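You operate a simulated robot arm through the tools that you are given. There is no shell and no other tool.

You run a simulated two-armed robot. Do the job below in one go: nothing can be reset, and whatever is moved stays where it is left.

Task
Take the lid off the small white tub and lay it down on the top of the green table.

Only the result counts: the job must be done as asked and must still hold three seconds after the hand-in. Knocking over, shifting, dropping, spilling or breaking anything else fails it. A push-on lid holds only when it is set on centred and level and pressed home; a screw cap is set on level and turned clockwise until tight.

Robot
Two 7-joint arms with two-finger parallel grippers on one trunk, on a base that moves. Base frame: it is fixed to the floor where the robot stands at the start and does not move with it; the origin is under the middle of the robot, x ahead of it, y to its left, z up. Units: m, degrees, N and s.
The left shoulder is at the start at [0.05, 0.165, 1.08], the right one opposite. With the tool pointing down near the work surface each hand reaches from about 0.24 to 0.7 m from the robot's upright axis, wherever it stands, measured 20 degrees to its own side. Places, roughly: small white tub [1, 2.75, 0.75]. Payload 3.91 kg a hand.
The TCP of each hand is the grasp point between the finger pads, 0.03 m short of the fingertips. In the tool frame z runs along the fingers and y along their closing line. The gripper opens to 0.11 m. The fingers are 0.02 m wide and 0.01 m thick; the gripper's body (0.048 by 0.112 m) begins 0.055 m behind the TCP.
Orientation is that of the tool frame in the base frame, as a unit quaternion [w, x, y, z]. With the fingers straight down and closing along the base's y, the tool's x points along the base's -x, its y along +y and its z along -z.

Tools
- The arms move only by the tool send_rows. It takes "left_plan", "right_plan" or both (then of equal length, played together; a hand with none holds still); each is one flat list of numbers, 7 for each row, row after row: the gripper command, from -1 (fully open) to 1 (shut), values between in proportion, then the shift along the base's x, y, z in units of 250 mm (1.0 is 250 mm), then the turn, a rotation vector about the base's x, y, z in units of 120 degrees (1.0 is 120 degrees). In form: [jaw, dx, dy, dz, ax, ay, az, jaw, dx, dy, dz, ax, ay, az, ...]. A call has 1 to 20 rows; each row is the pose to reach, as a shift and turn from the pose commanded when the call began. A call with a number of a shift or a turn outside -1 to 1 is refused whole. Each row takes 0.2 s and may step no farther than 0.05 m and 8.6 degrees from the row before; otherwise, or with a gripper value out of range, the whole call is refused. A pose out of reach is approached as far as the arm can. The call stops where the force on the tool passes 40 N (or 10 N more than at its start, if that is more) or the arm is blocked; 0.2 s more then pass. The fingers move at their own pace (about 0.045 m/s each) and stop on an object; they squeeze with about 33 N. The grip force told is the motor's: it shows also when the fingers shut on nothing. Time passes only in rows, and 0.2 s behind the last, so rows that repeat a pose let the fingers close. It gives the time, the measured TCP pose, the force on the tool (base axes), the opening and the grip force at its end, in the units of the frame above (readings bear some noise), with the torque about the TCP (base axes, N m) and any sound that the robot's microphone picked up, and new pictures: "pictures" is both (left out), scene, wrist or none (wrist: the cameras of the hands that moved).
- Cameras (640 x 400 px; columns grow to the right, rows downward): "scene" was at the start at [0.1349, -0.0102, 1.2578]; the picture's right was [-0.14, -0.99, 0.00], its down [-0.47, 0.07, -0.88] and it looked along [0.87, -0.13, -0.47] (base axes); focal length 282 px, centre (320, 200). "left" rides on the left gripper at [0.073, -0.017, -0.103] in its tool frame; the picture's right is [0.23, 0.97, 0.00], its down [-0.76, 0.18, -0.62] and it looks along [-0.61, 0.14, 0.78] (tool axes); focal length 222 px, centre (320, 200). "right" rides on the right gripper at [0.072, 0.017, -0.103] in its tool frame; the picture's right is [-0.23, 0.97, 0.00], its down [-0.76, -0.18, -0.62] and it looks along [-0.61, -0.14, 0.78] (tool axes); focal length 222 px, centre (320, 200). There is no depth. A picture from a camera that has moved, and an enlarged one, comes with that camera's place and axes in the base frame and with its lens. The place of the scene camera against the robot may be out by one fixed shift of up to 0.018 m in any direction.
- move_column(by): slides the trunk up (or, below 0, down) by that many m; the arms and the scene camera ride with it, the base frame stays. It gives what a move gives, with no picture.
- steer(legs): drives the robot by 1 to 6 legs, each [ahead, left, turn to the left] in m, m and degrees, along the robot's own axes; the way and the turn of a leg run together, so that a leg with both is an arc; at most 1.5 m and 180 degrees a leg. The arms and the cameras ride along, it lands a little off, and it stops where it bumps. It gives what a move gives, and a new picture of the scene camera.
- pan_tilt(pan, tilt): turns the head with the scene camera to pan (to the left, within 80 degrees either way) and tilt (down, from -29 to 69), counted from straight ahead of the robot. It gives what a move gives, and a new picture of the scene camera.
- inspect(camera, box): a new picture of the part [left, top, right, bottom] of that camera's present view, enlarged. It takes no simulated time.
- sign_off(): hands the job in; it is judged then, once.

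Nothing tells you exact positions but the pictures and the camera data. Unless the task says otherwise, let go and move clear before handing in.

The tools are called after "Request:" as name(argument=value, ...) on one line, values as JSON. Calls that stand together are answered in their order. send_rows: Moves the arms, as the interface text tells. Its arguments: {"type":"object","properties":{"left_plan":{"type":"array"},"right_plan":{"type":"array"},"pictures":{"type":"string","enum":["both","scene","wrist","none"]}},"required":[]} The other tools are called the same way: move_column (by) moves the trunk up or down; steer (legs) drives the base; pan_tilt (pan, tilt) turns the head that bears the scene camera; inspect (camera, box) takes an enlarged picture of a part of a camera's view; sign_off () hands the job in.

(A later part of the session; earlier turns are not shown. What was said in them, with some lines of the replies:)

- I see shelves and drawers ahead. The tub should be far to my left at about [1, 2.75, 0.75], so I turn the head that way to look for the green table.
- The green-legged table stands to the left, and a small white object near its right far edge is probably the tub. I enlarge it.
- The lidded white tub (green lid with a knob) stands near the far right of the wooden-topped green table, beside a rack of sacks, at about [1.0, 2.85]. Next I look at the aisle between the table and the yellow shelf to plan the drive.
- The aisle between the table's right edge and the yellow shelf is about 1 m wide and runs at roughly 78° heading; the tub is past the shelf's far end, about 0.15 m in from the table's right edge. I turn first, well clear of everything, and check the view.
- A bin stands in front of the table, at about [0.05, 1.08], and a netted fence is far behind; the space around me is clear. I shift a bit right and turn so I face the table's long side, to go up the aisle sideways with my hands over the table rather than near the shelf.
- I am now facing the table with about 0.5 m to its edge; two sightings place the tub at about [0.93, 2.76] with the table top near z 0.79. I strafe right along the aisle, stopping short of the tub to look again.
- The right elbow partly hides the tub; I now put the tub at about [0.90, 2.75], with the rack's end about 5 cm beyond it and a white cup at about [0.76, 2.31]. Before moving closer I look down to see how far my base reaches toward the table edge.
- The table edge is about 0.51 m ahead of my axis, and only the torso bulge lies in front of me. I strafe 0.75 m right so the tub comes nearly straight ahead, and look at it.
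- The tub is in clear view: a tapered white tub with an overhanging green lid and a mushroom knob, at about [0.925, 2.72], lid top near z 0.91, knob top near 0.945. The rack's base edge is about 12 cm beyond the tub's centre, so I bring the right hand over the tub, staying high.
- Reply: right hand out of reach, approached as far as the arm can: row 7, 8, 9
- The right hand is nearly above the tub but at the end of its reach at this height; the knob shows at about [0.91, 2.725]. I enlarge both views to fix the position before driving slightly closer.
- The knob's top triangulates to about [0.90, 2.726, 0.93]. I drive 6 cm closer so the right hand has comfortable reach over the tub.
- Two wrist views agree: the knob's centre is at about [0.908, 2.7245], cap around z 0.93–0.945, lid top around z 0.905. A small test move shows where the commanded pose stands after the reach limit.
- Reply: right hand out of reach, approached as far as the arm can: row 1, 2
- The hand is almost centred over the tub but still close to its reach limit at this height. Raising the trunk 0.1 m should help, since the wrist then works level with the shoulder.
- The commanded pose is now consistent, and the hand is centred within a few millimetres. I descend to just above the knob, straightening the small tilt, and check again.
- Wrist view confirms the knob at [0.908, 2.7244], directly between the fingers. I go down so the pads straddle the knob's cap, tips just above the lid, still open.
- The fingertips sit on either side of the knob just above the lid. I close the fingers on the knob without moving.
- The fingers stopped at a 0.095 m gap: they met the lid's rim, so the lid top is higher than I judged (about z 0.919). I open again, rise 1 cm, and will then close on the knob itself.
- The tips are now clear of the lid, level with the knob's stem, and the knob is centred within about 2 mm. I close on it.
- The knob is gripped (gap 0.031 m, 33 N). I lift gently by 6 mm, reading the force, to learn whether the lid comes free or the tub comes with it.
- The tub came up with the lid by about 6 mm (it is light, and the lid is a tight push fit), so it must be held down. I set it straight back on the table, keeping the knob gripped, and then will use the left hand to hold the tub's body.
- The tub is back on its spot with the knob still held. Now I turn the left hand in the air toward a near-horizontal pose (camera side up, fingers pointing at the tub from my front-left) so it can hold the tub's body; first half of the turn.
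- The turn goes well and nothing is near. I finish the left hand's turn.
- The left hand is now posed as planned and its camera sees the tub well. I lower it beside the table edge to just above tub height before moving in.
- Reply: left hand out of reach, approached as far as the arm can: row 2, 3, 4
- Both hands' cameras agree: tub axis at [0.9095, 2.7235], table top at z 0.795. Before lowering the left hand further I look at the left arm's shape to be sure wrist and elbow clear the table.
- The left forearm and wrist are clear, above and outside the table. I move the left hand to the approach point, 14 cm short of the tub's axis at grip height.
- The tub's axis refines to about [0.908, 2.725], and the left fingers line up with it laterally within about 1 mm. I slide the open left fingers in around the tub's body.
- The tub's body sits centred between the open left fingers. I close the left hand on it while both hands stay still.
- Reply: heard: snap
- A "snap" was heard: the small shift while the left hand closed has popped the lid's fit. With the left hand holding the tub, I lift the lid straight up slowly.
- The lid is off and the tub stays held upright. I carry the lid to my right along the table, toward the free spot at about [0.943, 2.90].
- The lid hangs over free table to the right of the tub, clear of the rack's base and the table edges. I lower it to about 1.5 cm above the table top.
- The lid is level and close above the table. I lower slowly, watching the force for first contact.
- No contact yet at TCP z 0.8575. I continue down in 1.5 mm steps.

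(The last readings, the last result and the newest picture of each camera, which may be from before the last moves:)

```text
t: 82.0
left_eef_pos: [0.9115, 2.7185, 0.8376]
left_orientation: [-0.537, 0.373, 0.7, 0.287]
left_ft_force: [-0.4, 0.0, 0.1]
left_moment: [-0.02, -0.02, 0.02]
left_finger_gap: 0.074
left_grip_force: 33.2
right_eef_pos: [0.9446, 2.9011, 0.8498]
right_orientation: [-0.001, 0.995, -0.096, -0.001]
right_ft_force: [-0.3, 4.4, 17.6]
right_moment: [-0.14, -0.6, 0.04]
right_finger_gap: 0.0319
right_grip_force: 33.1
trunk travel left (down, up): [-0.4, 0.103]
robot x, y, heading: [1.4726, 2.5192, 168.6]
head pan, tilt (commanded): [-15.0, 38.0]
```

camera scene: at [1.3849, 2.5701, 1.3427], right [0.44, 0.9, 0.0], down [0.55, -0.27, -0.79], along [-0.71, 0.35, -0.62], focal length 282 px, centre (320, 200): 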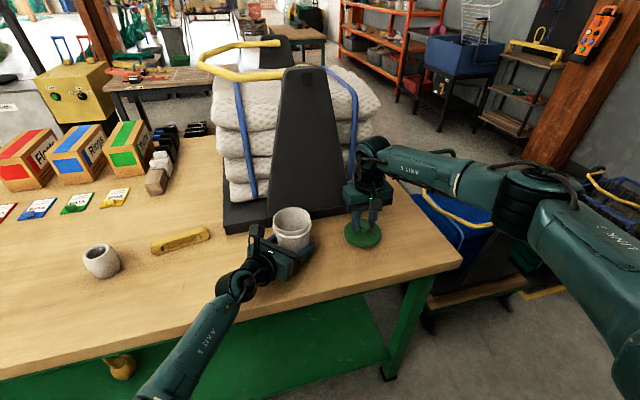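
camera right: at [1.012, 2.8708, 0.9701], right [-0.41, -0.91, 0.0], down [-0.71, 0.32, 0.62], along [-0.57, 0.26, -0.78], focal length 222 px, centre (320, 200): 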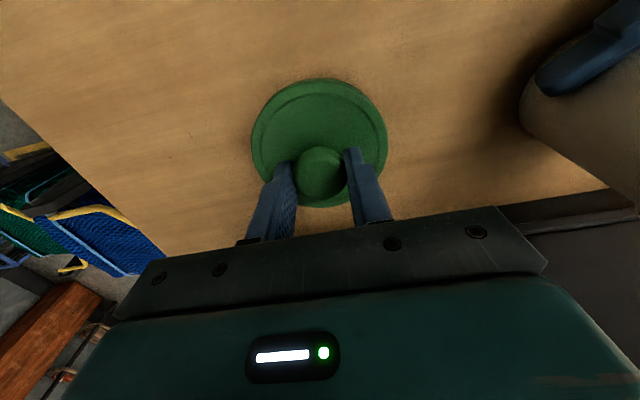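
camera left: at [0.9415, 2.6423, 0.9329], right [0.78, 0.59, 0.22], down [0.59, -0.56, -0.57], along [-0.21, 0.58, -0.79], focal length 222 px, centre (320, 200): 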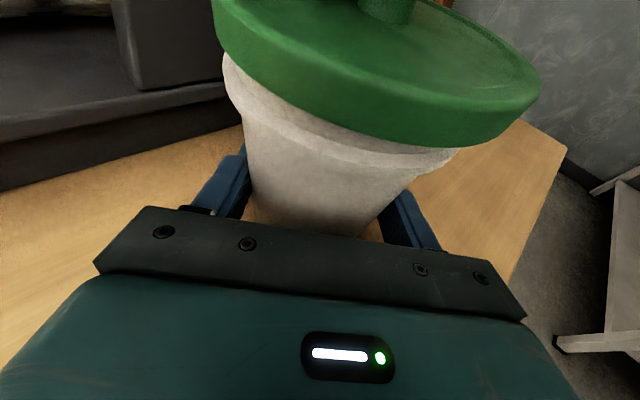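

The lid touches the table (17.6 N up). I back off about 1.5 mm to relieve the pressure before letting go.

Request:
send_rows(right_plan=[1, 0, 0, 0.003, 0, 0, 0, 1, 0, 0, 0.006, 0, 0, 0, 1, 0, 0, 0.006, 0, 0, 0], pictures="none")

Request:
inspect(camera="scene", box=[330, 210, 400, 260])

```text
t: 82.8
left_eef_pos: [0.9108, 2.7173, 0.8366]
left_orientation: [-0.536, 0.374, 0.7, 0.288]
left_ft_force: [0.4, -0.3, 1.3]
left_moment: [0.03, 0.01, 0.02]
left_finger_gap: 0.0744
left_grip_force: 32.9
right_eef_pos: [0.9429, 2.9011, 0.8504]
right_orientation: [-0.001, 0.995, -0.096, -0.001]
right_ft_force: [-4.4, 4.4, 13.2]
right_moment: [0.23, 0.57, -0.12]
right_finger_gap: 0.0316
right_grip_force: 33.5
trunk travel left (down, up): [-0.4, 0.103]
robot x, y, heading: [1.4741, 2.5187, 168.5]
head pan, tilt (commanded): [-15.0, 38.0]
```

```text
8.00 times, centred on (365, 235) of scene
camera zoom: at [1.3857, 2.5696, 1.3428], right [0.44, 0.9, 0.0], down [0.55, -0.27, -0.79], along [-0.71, 0.35, -0.61], focal length 2256 px, centre (-40, -80)
```

zoom: 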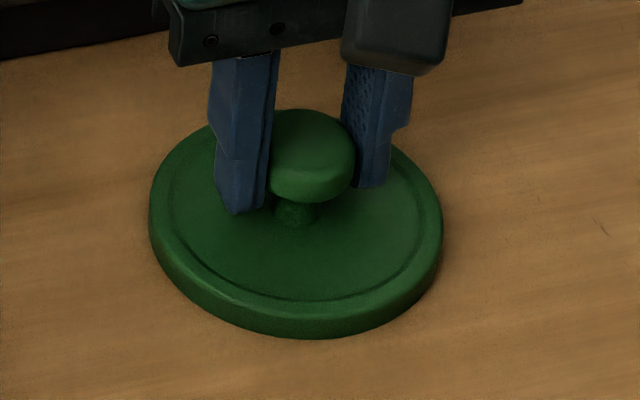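

Request:
send_rows(right_plan=[1, 0, 0, 0.002, 0, 0, 0, 1, 0, 0, 0.004, 0, 0, 0, 1, 0, 0, 0.004, 0, 0, 0], pictures="none")

```text
t: 83.7
left_eef_pos: [0.9119, 2.718, 0.8365]
left_orientation: [-0.537, 0.373, 0.7, 0.287]
left_ft_force: [0.2, 0.3, 0.6]
left_moment: [0.0, 0.02, 0.01]
left_finger_gap: 0.0742
left_grip_force: 33.2
right_eef_pos: [0.9439, 2.9017, 0.8494]
right_orientation: [-0.001, 0.995, -0.096, 0.001]
right_ft_force: [-2.9, 2.4, 9.5]
right_moment: [0.11, 0.16, 0.01]
right_finger_gap: 0.0319
right_grip_force: 32.9
trunk travel left (down, up): [-0.4, 0.103]
robot x, y, heading: [1.4736, 2.5284, 168.6]
head pan, tilt (commanded): [-15.0, 38.0]
```

Request:
send_rows(right_plan=[1, 0, 0, 0.003, 0, 0, 0, 1, 0, 0, 0.006, 0, 0, 0, 1, 0, 0, 0.006, 0, 0, 0], pictures="none")

```text
t: 84.5
left_eef_pos: [0.9113, 2.7182, 0.8351]
left_orientation: [-0.536, 0.374, 0.7, 0.287]
left_ft_force: [0.3, 0.5, 0.4]
left_moment: [0.0, -0.04, -0.03]
left_finger_gap: 0.0743
left_grip_force: 33.1
right_eef_pos: [0.9434, 2.9019, 0.8509]
right_orientation: [0.0, 0.995, -0.096, 0.003]
right_ft_force: [0.6, -0.4, -0.2]
right_moment: [0.01, 0.0, -0.01]
right_finger_gap: 0.032
right_grip_force: 33.5
trunk travel left (down, up): [-0.4, 0.103]
robot x, y, heading: [1.4743, 2.5253, 168.6]
head pan, tilt (commanded): [-15.0, 38.0]
```

Force is near zero, with the lid resting or a hair above the table. I open the right hand enough to free the knob and rise straight up.

Request:
send_rows(right_plan=[-0.3, 0, 0, 0, 0, 0, 0, -0.3, 0, 0, 0, 0, 0, 0, -0.3, 0, 0, 0, 0, 0, 0, -0.3, 0, 0, 0, 0, 0, 0, -0.3, 0, 0, 0.04, 0, 0, 0, -0.3, 0, 0, 0.1, 0, 0, 0, -0.3, 0, 0, 0.2, 0, 0, 0, -0.3, 0, 0, 0.32, 0, 0, 0, -0.3, 0, 0, 0.46, 0, 0, 0, -0.3, 0, 0, 0.6, 0, 0, 0, -0.3, 0, 0, 0.6, 0, 0, 0], pictures="both")

Request:
inspect(camera="scene", box=[240, 180, 420, 280])

```text
t: 86.8
left_eef_pos: [0.9098, 2.7196, 0.8362]
left_orientation: [-0.537, 0.373, 0.7, 0.288]
left_ft_force: [-0.3, 0.5, -0.2]
left_moment: [-0.03, 0.02, -0.02]
left_finger_gap: 0.0744
left_grip_force: 32.7
right_eef_pos: [0.9406, 2.9021, 0.9993]
right_orientation: [-0.001, 0.995, -0.096, 0.001]
right_ft_force: [0.2, -0.3, -0.6]
right_moment: [0.01, 0.0, 0.04]
right_finger_gap: 0.0714
right_grip_force: 0.1
trunk travel left (down, up): [-0.4, 0.103]
robot x, y, heading: [1.4751, 2.5217, 168.8]
head pan, tilt (commanded): [-15.0, 38.0]
camera scene: at [1.3848, 2.5702, 1.3427], right [0.44, 0.9, 0.0], down [0.55, -0.27, -0.79], along [-0.71, 0.35, -0.62], focal length 282 px, centre (320, 200)
camera right: at [1.01, 2.8701, 1.1024], right [-0.41, -0.91, 0.0], down [-0.71, 0.32, 0.62], along [-0.57, 0.26, -0.78], focal length 222 px, centre (320, 200)
```

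scene: 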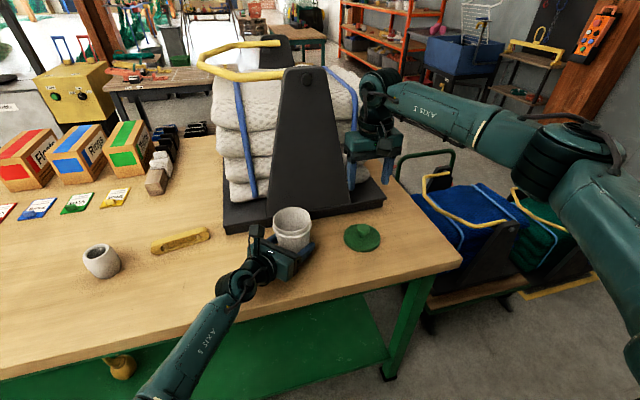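
right: 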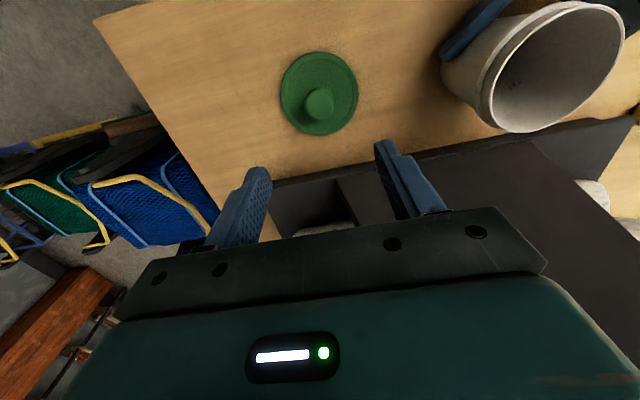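

```text
3.56 times, centred on (330, 230) of scene
camera zoom: at [1.3848, 2.5702, 1.3427], right [0.44, 0.9, 0.0], down [0.55, -0.27, -0.79], along [-0.71, 0.35, -0.62], focal length 1003 px, centre (284, 93)
```

zoom: 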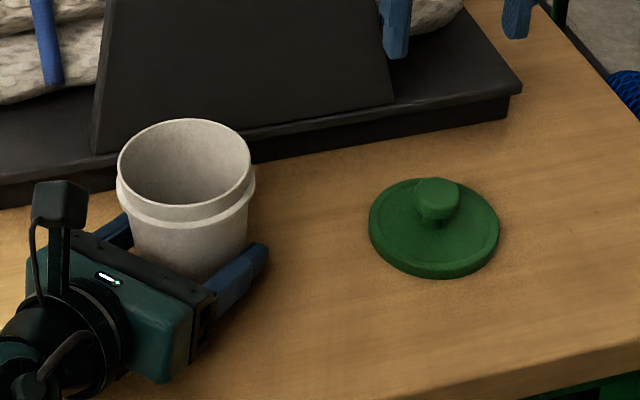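

The lid lies flat on the table, knob up. Before releasing the tub I check that it stands squarely on the table.

Request:
inspect(camera="right", box=[420, 0, 640, 140])

Request:
inspect(camera="left", box=[180, 60, 460, 260])

```text
2.86 times, centred on (530, 70) of right
camera zoom: at [1.01, 2.8701, 1.1024], right [-0.41, -0.91, 0.0], down [-0.71, 0.32, 0.62], along [-0.57, 0.26, -0.78], focal length 635 px, centre (-280, 571)
```

zoom: 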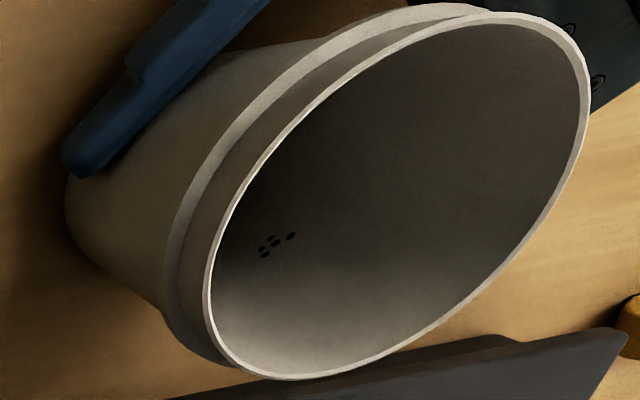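

```text
2.00 times, centred on (320, 160) of left
camera zoom: at [0.9414, 2.6423, 0.9328], right [0.78, 0.59, 0.22], down [0.59, -0.56, -0.57], along [-0.21, 0.58, -0.79], focal length 444 px, centre (320, 280)
```

zoom: 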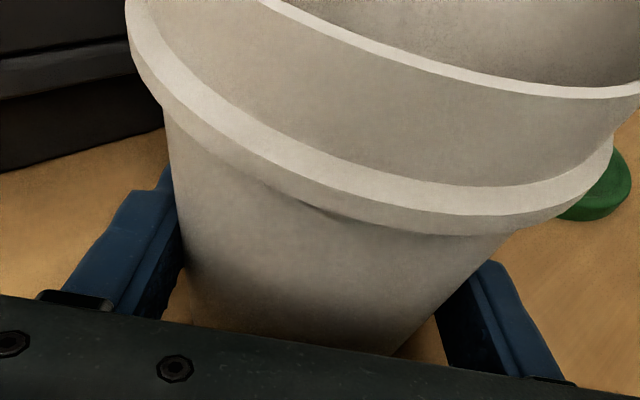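

The tub stands upright (a few small bits lie inside it), with no weight on the left hand. I open the left fingers, keep still a moment, then back straight out the way they came in.

Request:
send_rows(left_plan=[-1, 0, 0, 0, 0, 0, 0, -1, 0, 0, 0, 0, 0, 0, -1, 0, 0, 0, 0, 0, 0, -1, 0, 0, 0, 0, 0, 0], pictures="both")

Request:
inspect(camera="left", box=[180, 60, 460, 260])

```text
t: 87.8
left_eef_pos: [0.9097, 2.7187, 0.8372]
left_orientation: [-0.537, 0.373, 0.7, 0.287]
left_ft_force: [-0.1, -0.7, 0.1]
left_moment: [-0.03, -0.03, -0.02]
left_finger_gap: 0.11
left_grip_force: 0.0
right_eef_pos: [0.9419, 2.9009, 0.9992]
right_orientation: [-0.001, 0.995, -0.096, 0.001]
right_ft_force: [-1.2, 0.5, 1.4]
right_moment: [0.0, 0.0, 0.0]
right_finger_gap: 0.0717
right_grip_force: 0.0
trunk travel left (down, up): [-0.4, 0.103]
robot x, y, heading: [1.4734, 2.5257, 168.5]
head pan, tilt (commanded): [-15.0, 38.0]
camera scene: at [1.3849, 2.5701, 1.3427], right [0.44, 0.9, 0.0], down [0.55, -0.27, -0.79], along [-0.71, 0.35, -0.62], focal length 282 px, centre (320, 200)
camera left: at [0.9415, 2.6423, 0.9329], right [0.78, 0.59, 0.22], down [0.59, -0.56, -0.57], along [-0.21, 0.58, -0.79], focal length 222 px, centre (320, 200)
```

scene: 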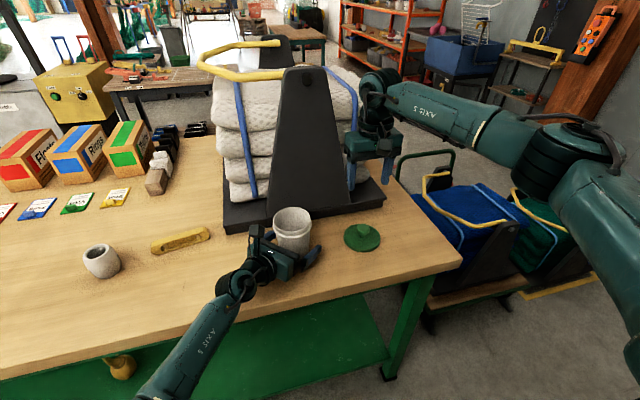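
left: 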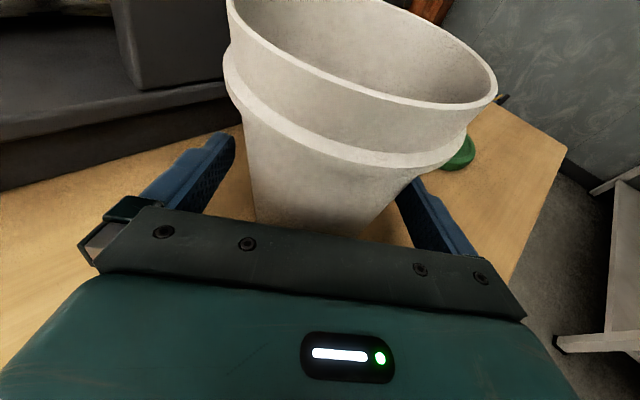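

```text
2.00 times, centred on (320, 160) of left
camera zoom: at [0.9415, 2.6423, 0.9329], right [0.78, 0.59, 0.22], down [0.59, -0.56, -0.57], along [-0.21, 0.58, -0.79], focal length 444 px, centre (320, 280)
```

zoom: 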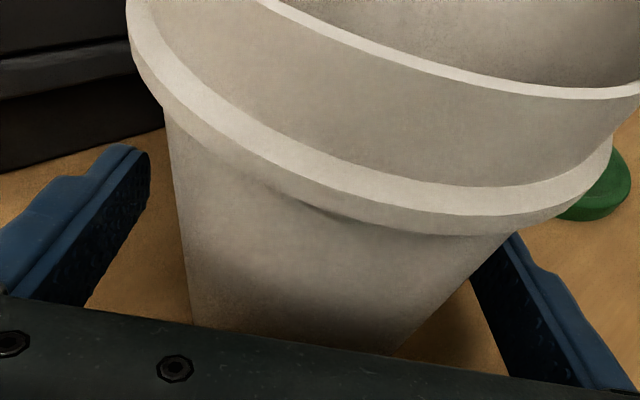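

The tub stayed put as the fingers opened. I withdraw the left hand straight back, then up, and raise the right hand a little more.

Request:
send_rows(left_plan=[-1, 0.044, -0.067, 0, 0, 0, 0, -1, 0.1, -0.15, 0, 0, 0, 0, -1, 0.155, -0.233, 0, 0, 0, 0, -1, 0.222, -0.333, 0, 0, 0, 0, -1, 0.3, -0.45, 0, 0, 0, 0, -1, 0.372, -0.558, 0, 0, 0, 0, -1, 0.444, -0.666, 0, 0, 0, 0, -1, 0.444, -0.666, 0.12, 0, 0, 0, -1, 0.444, -0.666, 0.28, 0, 0, 0, -1, 0.444, -0.666, 0.44, 0, 0, 0, -1, 0.444, -0.666, 0.6, 0, 0, 0, -1, 0.444, -0.666, 0.6, 0, 0, 0], right_plan=[-0.3, 0, 0, 0, 0, 0, 0, -0.3, 0, 0, 0, 0, 0, 0, -0.3, 0, 0, 0, 0, 0, 0, -0.3, 0, 0, 0.05, 0, 0, 0, -0.3, 0, 0, 0.1, 0, 0, 0, -0.3, 0, 0, 0.15, 0, 0, 0, -0.3, 0, 0, 0.2, 0, 0, 0, -0.3, 0, 0, 0.2, 0, 0, 0, -0.3, 0, 0, 0.2, 0, 0, 0, -0.3, 0, 0, 0.2, 0, 0, 0, -0.3, 0, 0, 0.2, 0, 0, 0, -0.3, 0, 0, 0.2, 0, 0, 0], pictures="both")

Request:
inspect(camera="scene", box=[220, 170, 420, 290])

```text
t: 90.5
left_eef_pos: [1.0231, 2.5537, 0.9877]
left_orientation: [-0.537, 0.373, 0.701, 0.286]
left_ft_force: [-0.4, -0.8, -0.4]
left_moment: [0.01, 0.0, 0.01]
left_finger_gap: 0.1101
left_grip_force: 0.0
right_eef_pos: [0.9436, 2.9008, 1.0504]
right_orientation: [-0.001, 0.995, -0.097, 0.001]
right_ft_force: [0.0, -0.9, 0.0]
right_moment: [-0.05, -0.01, -0.02]
right_finger_gap: 0.0715
right_grip_force: 0.1
trunk travel left (down, up): [-0.4, 0.103]
robot x, y, heading: [1.4735, 2.5225, 168.6]
head pan, tilt (commanded): [-15.0, 38.0]
camera scene: at [1.3849, 2.57, 1.3427], right [0.44, 0.9, 0.0], down [0.55, -0.27, -0.79], along [-0.71, 0.35, -0.62], focal length 282 px, centre (320, 200)
camera right: at [1.0113, 2.8706, 1.1535], right [-0.41, -0.91, 0.0], down [-0.71, 0.32, 0.62], along [-0.57, 0.26, -0.78], focal length 222 px, centre (320, 200)
camera left: at [1.0523, 2.4777, 1.0838], right [0.78, 0.59, 0.22], down [0.59, -0.56, -0.57], along [-0.21, 0.58, -0.79], focal length 222 px, centre (320, 200)
```

scene: 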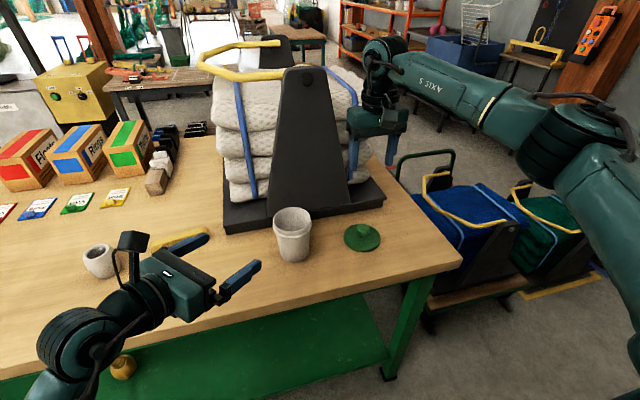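
right: 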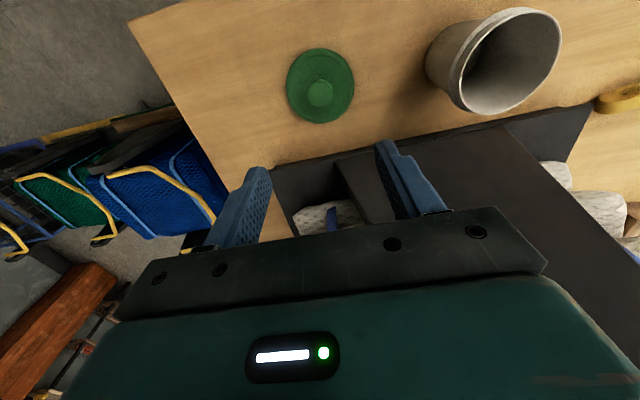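
left: 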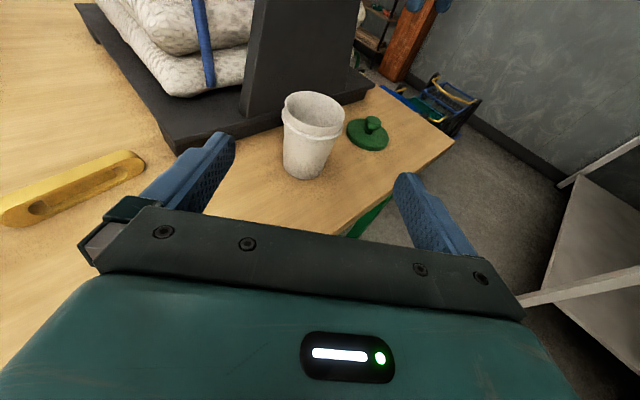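

```text
3.20 times, centred on (320, 230) of scene
camera zoom: at [1.3849, 2.57, 1.3427], right [0.44, 0.9, 0.0], down [0.55, -0.27, -0.79], along [-0.71, 0.35, -0.62], focal length 902 px, centre (320, 104)
```

zoom: 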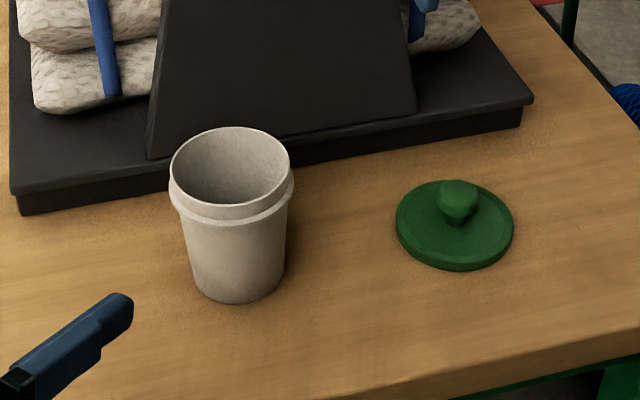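

The tub stands open and upright in its place, the lid lies flat on the table with its knob up, both hands are empty and clear, and nothing else was moved. I hand in the job.

Request:
sign_off()

```text
The job is handed in.
```

The lid is off the small white tub and lies flat on the green table, knob up, about 18 cm to the right of the tub. The hand-in was accepted, but I got no verdict on whether it passed.

- **First pull:** The tub is light and the lid fitted tightly, so the tub came up about 6 mm with the lid. I set it straight back down and held its body with the left hand.
- **Getting the lid off:** It snapped loose as the left hand closed, and the tub shifted by a few millimetres at that point.
- **At hand-in:** The tub stood upright and open at its place, with a few small bits still inside it. Both hands were empty and clear, and the pictures show nothing else on the table moved.
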